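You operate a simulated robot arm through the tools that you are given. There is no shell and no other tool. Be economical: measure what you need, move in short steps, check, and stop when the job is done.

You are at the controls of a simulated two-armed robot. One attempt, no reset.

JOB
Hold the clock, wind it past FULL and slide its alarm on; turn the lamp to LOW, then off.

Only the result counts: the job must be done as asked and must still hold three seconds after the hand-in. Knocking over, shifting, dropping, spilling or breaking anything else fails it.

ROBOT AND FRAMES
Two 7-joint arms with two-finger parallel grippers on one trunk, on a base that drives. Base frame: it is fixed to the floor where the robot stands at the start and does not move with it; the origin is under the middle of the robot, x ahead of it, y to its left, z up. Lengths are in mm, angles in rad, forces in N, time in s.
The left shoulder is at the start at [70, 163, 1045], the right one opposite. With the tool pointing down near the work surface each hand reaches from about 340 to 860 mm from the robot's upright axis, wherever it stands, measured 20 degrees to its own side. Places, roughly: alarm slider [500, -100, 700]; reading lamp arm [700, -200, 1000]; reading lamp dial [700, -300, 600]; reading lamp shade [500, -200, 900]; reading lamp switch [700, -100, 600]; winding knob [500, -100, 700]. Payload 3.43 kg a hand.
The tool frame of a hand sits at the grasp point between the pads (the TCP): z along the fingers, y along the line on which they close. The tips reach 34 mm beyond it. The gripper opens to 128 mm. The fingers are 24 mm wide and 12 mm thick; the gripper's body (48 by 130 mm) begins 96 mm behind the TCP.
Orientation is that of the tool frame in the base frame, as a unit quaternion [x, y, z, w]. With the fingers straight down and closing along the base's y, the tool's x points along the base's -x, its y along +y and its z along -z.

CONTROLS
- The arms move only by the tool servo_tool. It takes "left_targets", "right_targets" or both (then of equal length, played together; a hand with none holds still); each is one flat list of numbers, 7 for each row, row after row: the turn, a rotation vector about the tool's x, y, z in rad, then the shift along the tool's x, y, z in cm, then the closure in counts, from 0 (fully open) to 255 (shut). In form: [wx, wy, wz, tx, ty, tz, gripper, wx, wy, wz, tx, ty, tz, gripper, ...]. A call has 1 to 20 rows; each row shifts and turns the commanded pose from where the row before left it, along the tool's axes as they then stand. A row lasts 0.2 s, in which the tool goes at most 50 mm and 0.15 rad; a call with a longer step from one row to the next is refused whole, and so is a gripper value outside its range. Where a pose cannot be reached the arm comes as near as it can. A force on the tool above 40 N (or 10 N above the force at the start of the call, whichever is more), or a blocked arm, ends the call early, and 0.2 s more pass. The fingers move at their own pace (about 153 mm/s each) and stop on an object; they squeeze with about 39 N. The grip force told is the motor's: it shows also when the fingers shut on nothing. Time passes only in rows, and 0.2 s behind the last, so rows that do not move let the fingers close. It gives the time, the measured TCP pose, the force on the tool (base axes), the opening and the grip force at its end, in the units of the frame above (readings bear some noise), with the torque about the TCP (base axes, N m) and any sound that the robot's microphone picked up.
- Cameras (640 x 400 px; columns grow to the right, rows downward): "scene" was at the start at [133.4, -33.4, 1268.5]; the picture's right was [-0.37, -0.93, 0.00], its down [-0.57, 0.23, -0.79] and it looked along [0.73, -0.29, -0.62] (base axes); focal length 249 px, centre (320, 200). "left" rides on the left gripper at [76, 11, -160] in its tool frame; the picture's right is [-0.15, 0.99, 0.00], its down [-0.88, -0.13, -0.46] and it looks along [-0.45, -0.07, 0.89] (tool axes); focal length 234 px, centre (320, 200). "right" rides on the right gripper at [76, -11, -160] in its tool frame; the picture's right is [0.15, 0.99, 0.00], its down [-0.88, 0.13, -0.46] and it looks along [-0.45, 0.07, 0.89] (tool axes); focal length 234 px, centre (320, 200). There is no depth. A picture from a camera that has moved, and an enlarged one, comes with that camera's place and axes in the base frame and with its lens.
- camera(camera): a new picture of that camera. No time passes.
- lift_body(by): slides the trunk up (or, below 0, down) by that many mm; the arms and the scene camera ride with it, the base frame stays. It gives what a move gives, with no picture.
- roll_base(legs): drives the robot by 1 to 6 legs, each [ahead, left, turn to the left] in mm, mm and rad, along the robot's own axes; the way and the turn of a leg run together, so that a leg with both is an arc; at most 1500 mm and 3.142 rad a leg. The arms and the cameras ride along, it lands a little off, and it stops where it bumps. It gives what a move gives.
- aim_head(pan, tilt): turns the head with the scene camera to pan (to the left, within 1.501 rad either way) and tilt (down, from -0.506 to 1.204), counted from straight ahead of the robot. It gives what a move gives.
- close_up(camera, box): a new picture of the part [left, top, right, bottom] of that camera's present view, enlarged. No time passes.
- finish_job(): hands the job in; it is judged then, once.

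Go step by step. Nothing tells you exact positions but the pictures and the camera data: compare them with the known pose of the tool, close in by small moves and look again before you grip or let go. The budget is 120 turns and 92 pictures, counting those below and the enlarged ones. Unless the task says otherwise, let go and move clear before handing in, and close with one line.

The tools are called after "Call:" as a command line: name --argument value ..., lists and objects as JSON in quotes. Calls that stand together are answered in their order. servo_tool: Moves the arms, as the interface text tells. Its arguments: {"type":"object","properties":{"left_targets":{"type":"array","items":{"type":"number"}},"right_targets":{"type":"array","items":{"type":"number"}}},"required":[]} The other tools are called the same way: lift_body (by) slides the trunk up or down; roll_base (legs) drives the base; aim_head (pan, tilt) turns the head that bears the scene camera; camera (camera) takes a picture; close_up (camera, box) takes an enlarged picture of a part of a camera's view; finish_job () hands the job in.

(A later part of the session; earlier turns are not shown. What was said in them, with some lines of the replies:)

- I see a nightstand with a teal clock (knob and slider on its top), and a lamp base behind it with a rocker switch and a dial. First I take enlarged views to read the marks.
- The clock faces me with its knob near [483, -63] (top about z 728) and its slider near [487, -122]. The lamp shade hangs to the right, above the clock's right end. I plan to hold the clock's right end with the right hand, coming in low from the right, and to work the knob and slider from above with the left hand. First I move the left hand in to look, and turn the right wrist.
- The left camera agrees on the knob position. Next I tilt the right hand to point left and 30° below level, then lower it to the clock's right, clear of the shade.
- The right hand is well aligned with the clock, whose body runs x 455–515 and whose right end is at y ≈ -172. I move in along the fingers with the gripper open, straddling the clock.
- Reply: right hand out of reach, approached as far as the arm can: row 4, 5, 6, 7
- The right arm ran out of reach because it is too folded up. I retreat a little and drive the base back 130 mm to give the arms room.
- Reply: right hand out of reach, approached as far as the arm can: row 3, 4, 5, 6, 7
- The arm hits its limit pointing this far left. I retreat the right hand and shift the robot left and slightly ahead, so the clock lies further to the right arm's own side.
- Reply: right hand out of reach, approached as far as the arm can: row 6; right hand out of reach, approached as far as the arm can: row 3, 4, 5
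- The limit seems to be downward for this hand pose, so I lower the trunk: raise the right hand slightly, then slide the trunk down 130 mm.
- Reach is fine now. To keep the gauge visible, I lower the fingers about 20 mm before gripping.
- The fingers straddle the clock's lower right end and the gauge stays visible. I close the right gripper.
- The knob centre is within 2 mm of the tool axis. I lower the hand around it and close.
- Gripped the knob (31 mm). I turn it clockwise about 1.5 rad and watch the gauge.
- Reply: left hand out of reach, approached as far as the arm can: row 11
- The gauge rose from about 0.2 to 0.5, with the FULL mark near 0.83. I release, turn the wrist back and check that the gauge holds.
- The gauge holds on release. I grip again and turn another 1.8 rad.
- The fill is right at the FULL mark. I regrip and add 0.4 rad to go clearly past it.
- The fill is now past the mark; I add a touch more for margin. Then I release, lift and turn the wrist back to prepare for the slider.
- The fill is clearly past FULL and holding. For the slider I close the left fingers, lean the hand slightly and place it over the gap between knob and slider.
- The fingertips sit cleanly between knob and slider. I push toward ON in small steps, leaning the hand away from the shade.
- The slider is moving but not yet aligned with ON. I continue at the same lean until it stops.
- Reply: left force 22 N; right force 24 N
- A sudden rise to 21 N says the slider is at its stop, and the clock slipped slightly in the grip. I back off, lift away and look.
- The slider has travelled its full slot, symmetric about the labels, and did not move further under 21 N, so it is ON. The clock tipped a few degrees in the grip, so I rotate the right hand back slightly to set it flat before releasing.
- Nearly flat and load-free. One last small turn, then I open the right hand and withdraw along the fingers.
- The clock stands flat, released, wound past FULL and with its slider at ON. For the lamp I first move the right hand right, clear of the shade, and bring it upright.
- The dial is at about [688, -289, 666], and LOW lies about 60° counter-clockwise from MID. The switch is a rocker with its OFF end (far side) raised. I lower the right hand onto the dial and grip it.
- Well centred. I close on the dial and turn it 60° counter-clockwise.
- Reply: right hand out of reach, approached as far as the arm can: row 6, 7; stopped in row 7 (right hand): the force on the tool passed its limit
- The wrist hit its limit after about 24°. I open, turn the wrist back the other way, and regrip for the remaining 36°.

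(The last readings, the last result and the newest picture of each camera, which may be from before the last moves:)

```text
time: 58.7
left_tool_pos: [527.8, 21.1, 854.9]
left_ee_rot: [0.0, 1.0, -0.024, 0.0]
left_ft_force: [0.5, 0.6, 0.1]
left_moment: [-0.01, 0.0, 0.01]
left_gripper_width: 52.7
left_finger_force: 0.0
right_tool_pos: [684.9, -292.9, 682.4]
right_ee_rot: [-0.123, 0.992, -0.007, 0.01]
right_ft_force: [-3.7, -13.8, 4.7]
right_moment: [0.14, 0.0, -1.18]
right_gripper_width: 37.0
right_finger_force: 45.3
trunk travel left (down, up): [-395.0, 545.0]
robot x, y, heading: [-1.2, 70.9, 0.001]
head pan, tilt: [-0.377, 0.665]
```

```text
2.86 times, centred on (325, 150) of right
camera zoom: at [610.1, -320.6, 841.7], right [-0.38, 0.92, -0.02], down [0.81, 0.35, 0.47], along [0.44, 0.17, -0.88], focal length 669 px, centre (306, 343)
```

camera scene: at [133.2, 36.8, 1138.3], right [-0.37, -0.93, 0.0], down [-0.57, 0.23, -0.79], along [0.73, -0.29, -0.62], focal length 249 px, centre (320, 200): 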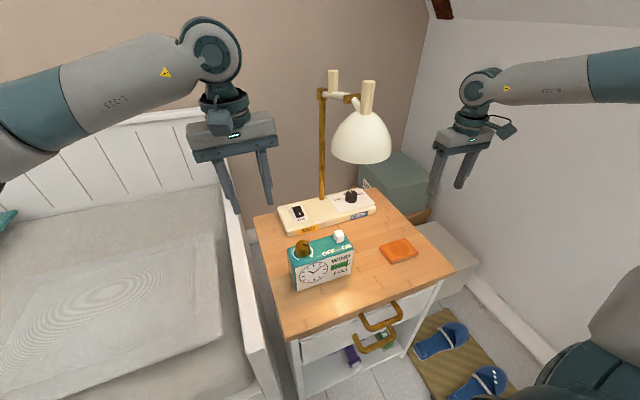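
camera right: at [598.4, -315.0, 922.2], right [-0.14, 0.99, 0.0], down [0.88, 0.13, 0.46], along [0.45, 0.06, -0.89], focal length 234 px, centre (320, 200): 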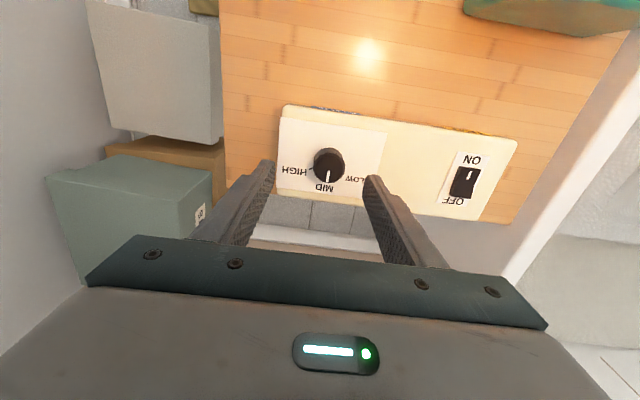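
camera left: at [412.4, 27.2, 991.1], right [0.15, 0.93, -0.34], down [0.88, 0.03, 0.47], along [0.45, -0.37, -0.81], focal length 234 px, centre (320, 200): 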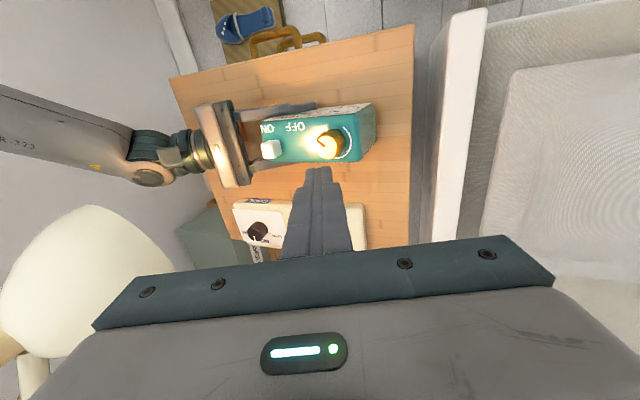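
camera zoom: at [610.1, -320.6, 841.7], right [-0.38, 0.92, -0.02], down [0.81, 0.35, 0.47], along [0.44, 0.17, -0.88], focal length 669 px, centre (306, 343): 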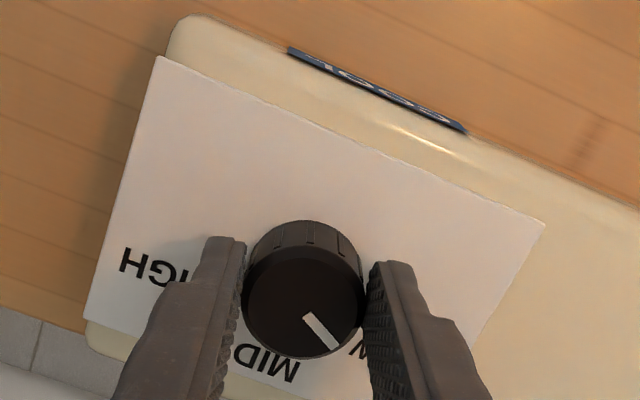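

A torque of about 1.2 N m suggests the dial is at its end. I open, back up slightly and look at the pointer.

Call:
servo_tool --right_targets '[0, 0, 0, 0, 0, 0, 150, 0, 0, 0, 0, 0, 0, 120, 0, 0, 0.12, 0, 0, -1, 120, 0, 0, 0.12, 0, 0, -3, 100]'

Call:
close_up --camera "right" --box '[230, 80, 420, 220]'

Call:
close_up --camera "scene" --box '[270, 140, 430, 240]'

```text
time: 59.7
left_tool_pos: [527.3, 23.7, 854.8]
left_ee_rot: [-0.001, 1.0, -0.026, 0.0]
left_ft_force: [0.4, 0.0, 0.6]
left_moment: [-0.01, 0.01, 0.01]
left_gripper_width: 52.7
left_finger_force: 0.0
right_tool_pos: [683.6, -288.9, 723.5]
right_ee_rot: [-0.005, 1.0, -0.005, 0.011]
right_ft_force: [0.5, -0.7, 0.2]
right_moment: [-0.02, 0.02, -0.02]
right_gripper_width: 77.6
right_finger_force: 0.0
trunk travel left (down, up): [-395.0, 545.0]
robot x, y, heading: [-1.5, 71.5, 0.003]
head pan, tilt: [-0.377, 0.665]
```

```text
2.86 times, centred on (325, 150) of right
camera zoom: at [604.8, -299.4, 882.1], right [-0.15, 0.99, -0.01], down [0.87, 0.14, 0.47], along [0.47, 0.06, -0.88], focal length 669 px, centre (306, 343)
```

zoom: 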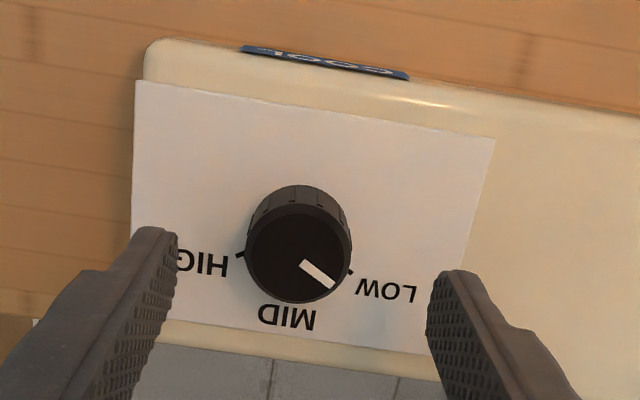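

```text
4.00 times, centred on (350, 190) of scene
camera zoom: at [132.0, 38.2, 1138.5], right [-0.37, -0.93, 0.0], down [-0.57, 0.23, -0.79], along [0.73, -0.29, -0.62], focal length 996 px, centre (200, 240)
```

zoom: 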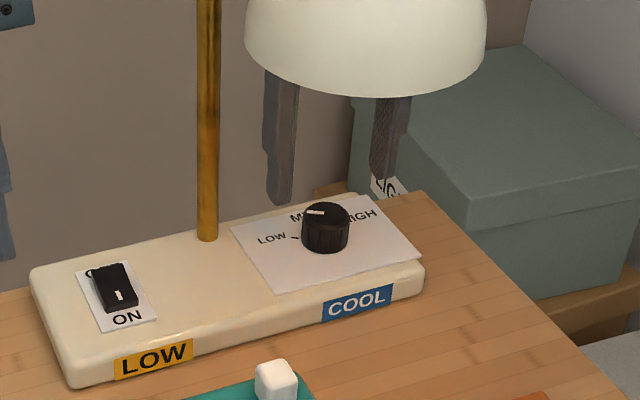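

The base's status tag now reads LOW. Next I withdraw the right hand and bring the left hand, fingers closed, over the switch.

Call:
servo_tool --right_targets '[0, 0, 0, 0, 0, -3, 100, 0, 0, 0, 0, 0, -2, 100, 0, 0, 0, 0, -3.5, 0, 100, 0, 0, 0, 0, -3.5, 0, 100, 0, 0, 0, 0, -3.5, 0, 100, 0, 0, 0, 0, -3.5, 0, 100]' --left_targets '[-0.05, 0, 0, -2.7, -2.1, 0.9, 255, 0, 0, 0, -2.7, -2.1, 0.9, 255, 0, 0, 0, -2.7, -2.1, 0.9, 255, 0, 0, 0, -2.7, -2.1, 0.9, 255, 0, 0, 0, -2.7, -2.1, 0.9, 255, 0, 0, 0, -2.7, -2.1, 0.9, 255]'

Call:
camera --camera "left"

Call:
camera --camera "scene"

```text
time: 61.1
left_tool_pos: [689.7, -105.0, 802.1]
left_ee_rot: [0.001, 1.0, 0.002, 0.0]
left_ft_force: [-1.1, -1.1, 0.0]
left_moment: [0.05, -0.03, 0.01]
left_gripper_width: 0.0
left_finger_force: 33.2
right_tool_pos: [683.3, -432.7, 772.9]
right_ee_rot: [-0.004, 1.0, -0.003, 0.011]
right_ft_force: [0.0, 0.3, 0.1]
right_moment: [0.04, -0.01, 0.0]
right_gripper_width: 77.8
right_finger_force: 0.1
trunk travel left (down, up): [-395.0, 545.0]
robot x, y, heading: [-2.5, 72.4, -0.003]
head pan, tilt: [-0.377, 0.665]
```

```text
22 pictures are left
camera left: at [614.7, -96.2, 961.9], right [0.15, 0.99, 0.0], down [0.88, -0.13, 0.46], along [0.45, -0.07, -0.89], focal length 234 px, centre (320, 200)
```

left: 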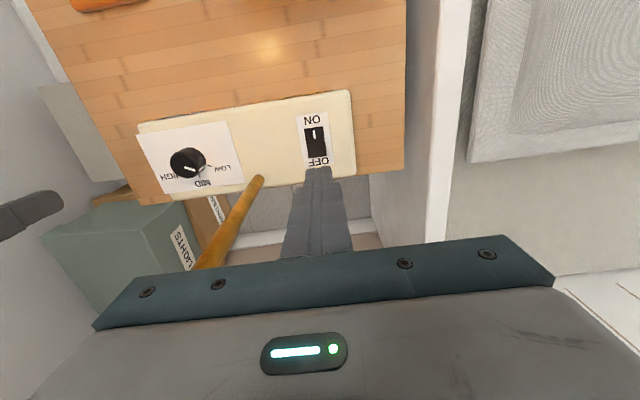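

```text
21 pictures are left
camera scene: at [132.5, 35.2, 1138.4], right [-0.37, -0.93, 0.0], down [-0.57, 0.23, -0.79], along [0.73, -0.29, -0.62], focal length 249 px, centre (320, 200)
```

scene: 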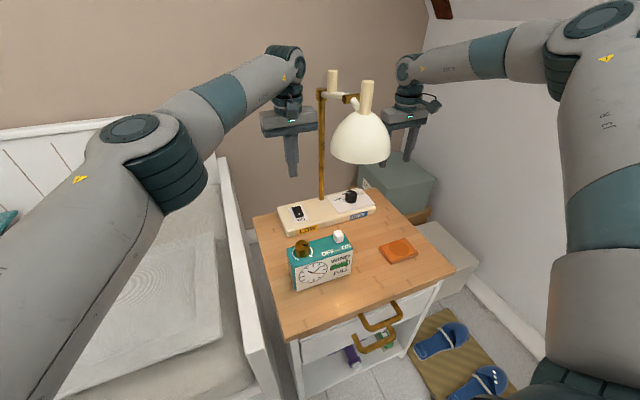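

Call:
servo_tool --left_targets '[0, 0, 0, -1.0, -0.8, 1.5, 255, 0, 0, 0, 0, 0, 3.5, 255, 0, 0, 0, 0, 0, 3.0, 255, 0, 0, 0, 0, 0, 1.5, 255]'

Call:
close_up --camera "left" --box '[240, 80, 400, 200]'

Call:
close_up --camera "scene" --box '[260, 180, 380, 255]'

```text
time: 62.1
left_tool_pos: [699.4, -110.2, 704.7]
left_ee_rot: [0.0, 1.0, 0.0, 0.001]
left_ft_force: [0.4, 0.8, -1.2]
left_moment: [-0.02, 0.03, 0.02]
left_gripper_width: 0.1
left_finger_force: 32.8
left hand out of reach, approached as far as the arm can: row 1
right_tool_pos: [684.6, -428.7, 773.3]
right_ee_rot: [-0.004, 1.0, -0.005, 0.011]
right_ft_force: [-0.3, -1.1, -1.0]
right_moment: [0.0, -0.01, -0.03]
right_gripper_width: 77.6
right_finger_force: 0.1
trunk travel left (down, up): [-395.0, 545.0]
robot x, y, heading: [-2.2, 72.6, -0.001]
head pan, tilt: [-0.377, 0.665]
```

```text
3.33 times, centred on (320, 140) of left
camera zoom: at [623.0, -99.2, 865.6], right [0.15, 0.99, 0.0], down [0.88, -0.13, 0.46], along [0.45, -0.07, -0.89], focal length 781 px, centre (320, 400)
```

zoom: 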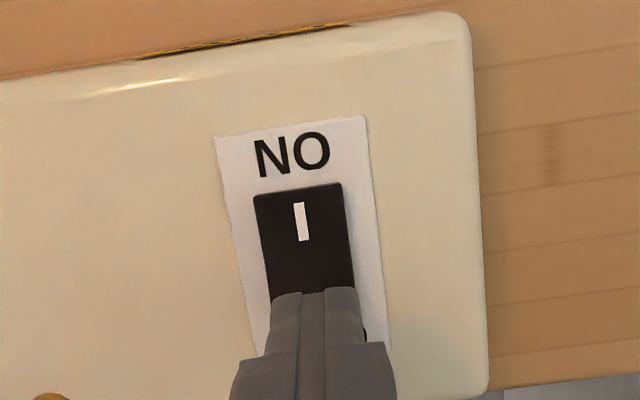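

```text
5.33 times, centred on (320, 218) of scene
camera zoom: at [132.9, 37.8, 1138.4], right [-0.37, -0.93, 0.0], down [-0.57, 0.23, -0.79], along [0.73, -0.29, -0.62], focal length 1328 px, centre (320, 107)
```

zoom: 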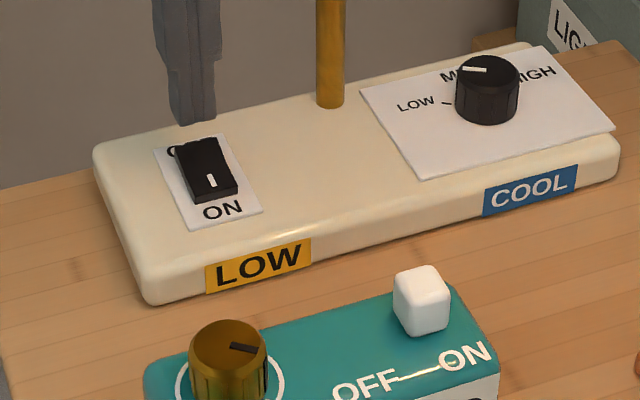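

The tips are just over the rocker's far (OFF) end. I shift 4 mm nearer and press down in small steps.

Call:
servo_tool --left_targets '[0, 0, 0, 0.4, 0, 0, 255, 0, 0, 0, 0, 0, 0.6, 255, 0, 0, 0, 0, 0, 0.5, 255, 0, 0, 0, 0, 0, 0.5, 255]'

Call:
close_up --camera "scene" --box '[260, 180, 380, 255]'

```text
time: 63.1
left_tool_pos: [695.0, -108.9, 691.2]
left_ee_rot: [-0.001, 1.0, 0.0, 0.0]
left_ft_force: [0.5, -0.7, 0.6]
left_moment: [0.01, -0.04, 0.02]
left_gripper_width: 0.0
left_finger_force: 33.2
right_tool_pos: [685.1, -429.9, 773.7]
right_ee_rot: [-0.005, 1.0, -0.005, 0.012]
right_ft_force: [0.2, 0.3, -0.9]
right_moment: [-0.02, 0.0, -0.02]
right_gripper_width: 77.8
right_finger_force: 0.0
trunk travel left (down, up): [-395.0, 545.0]
robot x, y, heading: [-2.0, 70.5, 0.005]
head pan, tilt: [-0.377, 0.665]
```

```text
5.33 times, centred on (320, 218) of scene
camera zoom: at [132.8, 37.6, 1138.4], right [-0.37, -0.93, 0.0], down [-0.57, 0.23, -0.79], along [0.73, -0.29, -0.62], focal length 1328 px, centre (320, 107)
```

zoom: 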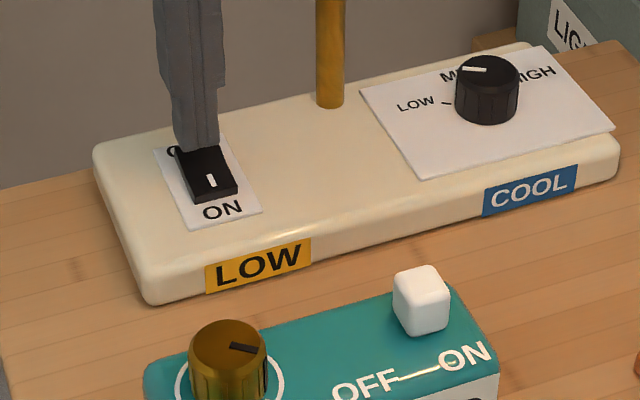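

Call:
servo_tool --left_targets '[0, 0, 0, 0, 0, 0.4, 255, 0, 0, 0, 0, 0, 0.4, 255, 0, 0, 0, 0, 0, 0.4, 255]'

Call:
close_up --camera "scene" --box '[260, 180, 380, 255]'

```text
time: 63.9
left_tool_pos: [694.3, -110.3, 679.0]
left_ee_rot: [-0.001, 1.0, 0.0, 0.0]
left_ft_force: [-0.3, 0.1, 1.0]
left_moment: [-0.03, -0.02, -0.02]
left_gripper_width: 0.0
left_finger_force: 32.6
right_tool_pos: [684.8, -428.8, 774.3]
right_ee_rot: [-0.005, 1.0, -0.006, 0.011]
right_ft_force: [0.2, -1.4, 0.5]
right_moment: [-0.02, -0.01, 0.01]
right_gripper_width: 78.0
right_finger_force: 0.1
trunk travel left (down, up): [-395.0, 545.0]
robot x, y, heading: [0.9, 71.4, -0.0]
head pan, tilt: [-0.377, 0.665]
```

```text
5.33 times, centred on (320, 218) of scene
camera zoom: at [132.6, 37.8, 1138.5], right [-0.37, -0.93, 0.0], down [-0.57, 0.23, -0.79], along [0.73, -0.29, -0.62], focal length 1328 px, centre (320, 107)
```

zoom: 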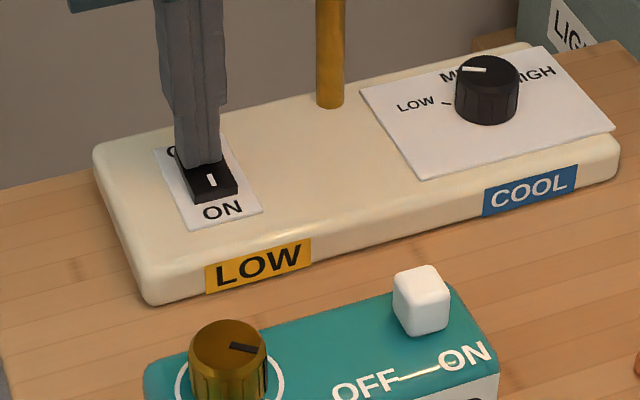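

Call:
servo_tool --left_targets '[0, 0, 0, 0, 0, 0.3, 255, 0, 0, 0, 0, 0, 0.3, 255, 0, 0, 0, 0, 0, 0.2, 255, 0, 0, 0, 0, 0, 0.2, 255]'

Call:
close_up --camera "scene" --box '[260, 180, 380, 255]'

```text
time: 64.9
left_tool_pos: [694.5, -109.4, 676.2]
left_ee_rot: [0.001, 1.0, -0.002, 0.003]
left_ft_force: [-11.3, 4.6, 16.7]
left_moment: [0.25, 0.49, 0.04]
left_gripper_width: 0.0
left_finger_force: 32.7
right_tool_pos: [681.6, -429.0, 776.0]
right_ee_rot: [-0.004, 1.0, -0.005, 0.013]
right_ft_force: [-1.0, -0.6, 0.5]
right_moment: [-0.03, 0.0, -0.01]
right_gripper_width: 77.9
right_finger_force: 0.0
trunk travel left (down, up): [-395.0, 545.0]
robot x, y, heading: [1.0, 70.5, -0.002]
head pan, tilt: [-0.377, 0.665]
stopped in row 4 (left hand): the force on the tool passed its limit (the readings are from after the stop); the commanded pose is now the measured one
```

```text
5.33 times, centred on (320, 218) of scene
camera zoom: at [130.2, 38.6, 1138.6], right [-0.37, -0.93, 0.0], down [-0.57, 0.23, -0.79], along [0.73, -0.29, -0.62], focal length 1328 px, centre (320, 107)
```

zoom: 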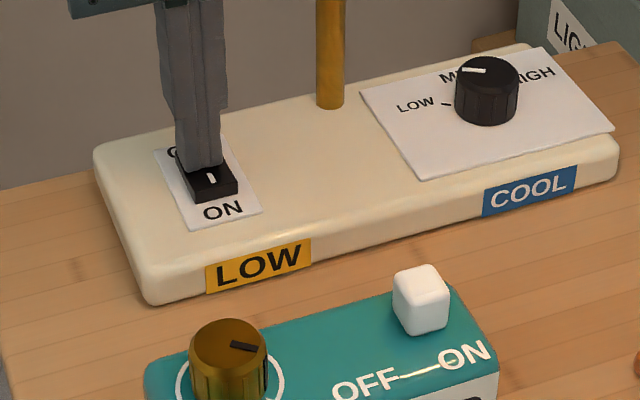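

Over 40 N was reached. I lift to see whether the rocker flipped.

Call:
servo_tool --left_targets '[0, 0, 0, 0, 0, -2.5, 255, 0, 0, 0, 0, 0, -3.5, 255]'

Call:
close_up --camera "scene" --box '[260, 180, 380, 255]'

Call:
close_up --camera "left" --box '[240, 80, 400, 200]'

```text
time: 65.5
left_tool_pos: [695.2, -110.4, 733.7]
left_ee_rot: [0.001, 1.0, -0.001, 0.004]
left_ft_force: [-0.1, -0.8, 0.1]
left_moment: [-0.03, 0.03, 0.01]
left_gripper_width: 0.0
left_finger_force: 32.9
right_tool_pos: [683.2, -431.1, 774.4]
right_ee_rot: [-0.004, 1.0, -0.005, 0.011]
right_ft_force: [-0.5, -0.7, -0.1]
right_moment: [-0.01, 0.01, -0.01]
right_gripper_width: 77.7
right_finger_force: 0.0
trunk travel left (down, up): [-395.0, 545.0]
robot x, y, heading: [-0.7, 70.6, 0.001]
head pan, tilt: [-0.377, 0.665]
```

```text
5.33 times, centred on (320, 218) of scene
camera zoom: at [132.4, 37.6, 1138.4], right [-0.37, -0.93, 0.0], down [-0.57, 0.23, -0.79], along [0.73, -0.29, -0.62], focal length 1328 px, centre (320, 107)
```

zoom: 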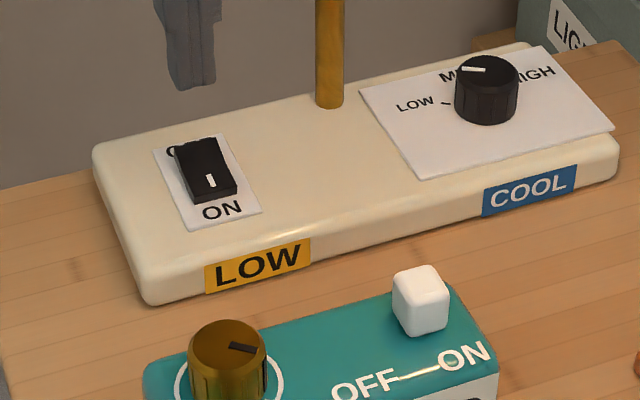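

```text
3.33 times, centred on (320, 140) of left
camera zoom: at [618.2, -99.1, 892.4], right [0.15, 0.99, 0.0], down [0.88, -0.13, 0.46], along [0.46, -0.07, -0.89], focal length 781 px, centre (320, 400)
```

zoom: 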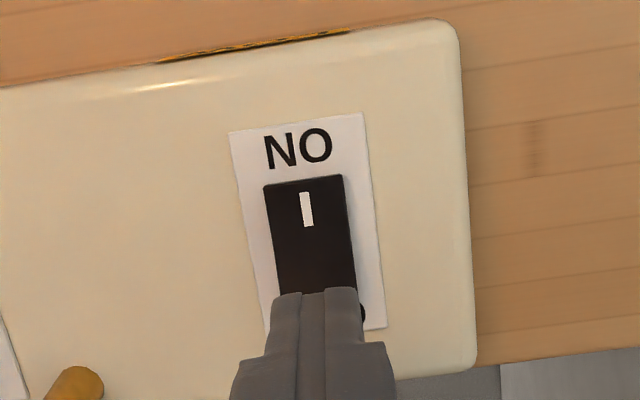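

Not flipped: I was pressing too near the pivot, since the rocker spans x 668–705. I press again about 11 mm further out on the OFF end.

Call:
servo_tool --left_targets '[0, 0, 0, 0, -0.2, 2.5, 255, 0, 0, 0, -1.1, 0, 1.5, 255, 0, 0, 0, 0, 0, 1.0, 255, 0, 0, 0, 0, 0, 0.4, 255, 0, 0, 0, 0, 0, 0.3, 255, 0, 0, 0, 0, 0, 0.3, 255, 0, 0, 0, 0, 0, 0.3, 255]'

Call:
close_up --camera "scene" --box '[260, 180, 380, 255]'

```text
time: 67.1
left_tool_pos: [706.3, -111.7, 675.8]
left_ee_rot: [0.0, 1.0, -0.003, 0.007]
left_ft_force: [6.7, -1.9, 33.1]
left_moment: [-0.08, 0.15, -0.18]
left_gripper_width: 0.0
left_finger_force: 32.6
right_tool_pos: [682.3, -429.2, 777.0]
right_ee_rot: [-0.004, 1.0, -0.005, 0.013]
right_ft_force: [-0.7, -0.9, 0.1]
right_moment: [0.03, 0.01, -0.01]
right_gripper_width: 77.8
right_finger_force: 0.0
trunk travel left (down, up): [-395.0, 545.0]
robot x, y, heading: [-1.0, 74.4, 0.002]
head pan, tilt: [-0.377, 0.665]
```

```text
5.33 times, centred on (320, 218) of scene
camera zoom: at [129.9, 38.5, 1139.5], right [-0.37, -0.93, 0.0], down [-0.57, 0.23, -0.79], along [0.73, -0.29, -0.62], focal length 1328 px, centre (320, 107)
```

zoom: 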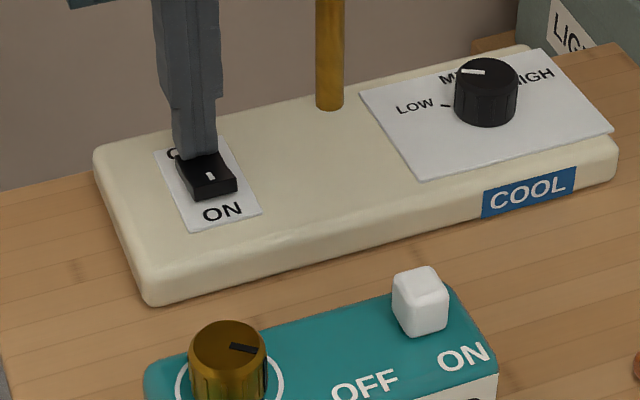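

The yellow status tag is gone and the light is out: the lamp is off. I lift the left hand away and check everything.

Call:
servo_tool --left_targets '[0, 0, 0, 0, 0, -2, 255, 0, 0, 0, 0, 0, -4, 255, 0, 0, 0, 0, 0, -4, 255, 0, 0, 0, 1, 4, -1, 255, 0, 0, 0, 1, 4, -1, 255, 0, 0, 0, 1, 4, 0, 255]'

Call:
close_up --camera "scene" --box '[250, 175, 400, 300]'

Call:
camera --camera "scene"

Call:
close_up --camera "scene" --box '[320, 250, 365, 285]'

```text
time: 68.5
left_tool_pos: [673.1, 11.7, 789.9]
left_ee_rot: [-0.001, 1.0, -0.002, 0.002]
left_ft_force: [-0.1, 0.1, 0.8]
left_moment: [-0.01, -0.02, 0.05]
left_gripper_width: 0.3
left_finger_force: 32.9
left hand out of reach, approached as far as the arm can: row 3
right_tool_pos: [683.0, -428.9, 774.7]
right_ee_rot: [-0.005, 1.0, -0.006, 0.011]
right_ft_force: [-0.7, 0.4, 0.4]
right_moment: [-0.04, -0.03, 0.0]
right_gripper_width: 78.0
right_finger_force: 0.1
trunk travel left (down, up): [-395.0, 545.0]
robot x, y, heading: [-3.2, 70.1, 0.001]
head pan, tilt: [-0.377, 0.665]
```

```text
3.20 times, centred on (325, 238) of scene
camera zoom: at [132.9, 39.2, 1138.5], right [-0.37, -0.93, 0.0], down [-0.57, 0.23, -0.79], along [0.73, -0.29, -0.62], focal length 797 px, centre (304, 80)
```

zoom: 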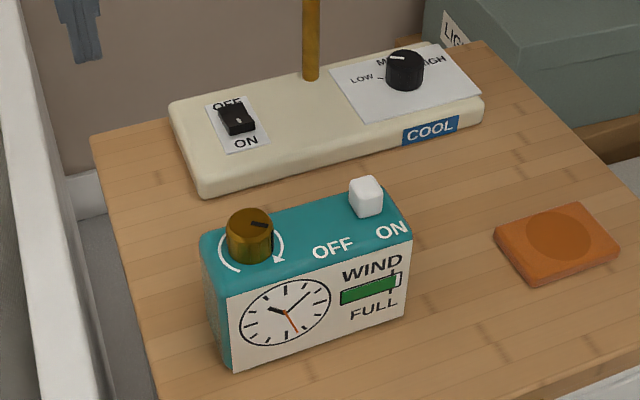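

```text
11 pictures are left
camera scene: at [132.9, 39.2, 1138.5], right [-0.37, -0.93, 0.0], down [-0.57, 0.23, -0.79], along [0.73, -0.29, -0.62], focal length 249 px, centre (320, 200)
```

scene: 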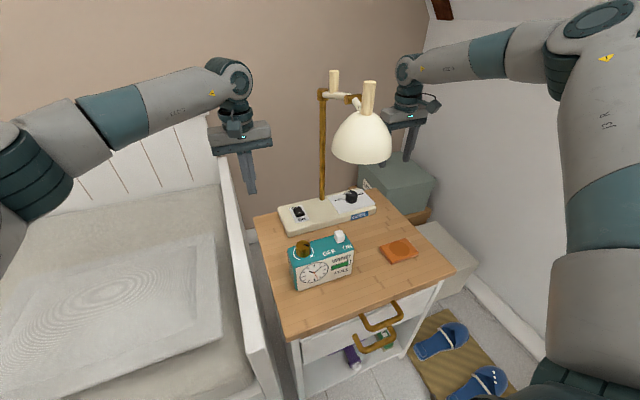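

```text
11.43 times, centred on (342, 268) of scene
camera zoom: at [132.9, 39.2, 1138.5], right [-0.37, -0.93, 0.0], down [-0.57, 0.23, -0.79], along [0.73, -0.29, -0.62], focal length 2846 px, centre (63, -571)
```

zoom: 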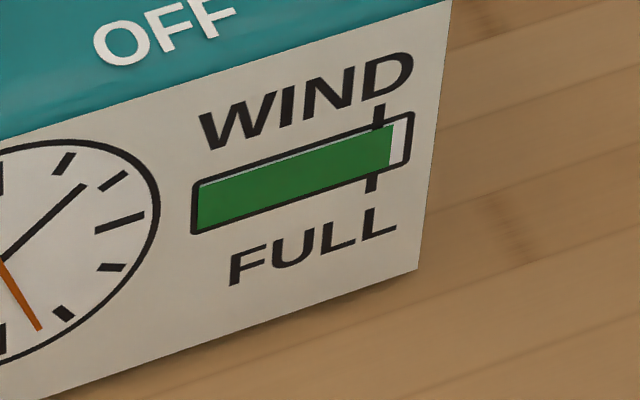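

The gauge is past FULL, the slider is at ON, the dial is at LOW and the lamp is off. Both hands are clear and nothing else has moved, so I hand in.

Call:
finish_job

```text
The job is handed in.
```

The job is handed in: I held the clock, wound it past FULL and slid its alarm to ON, then turned the lamp to LOW and switched it off.
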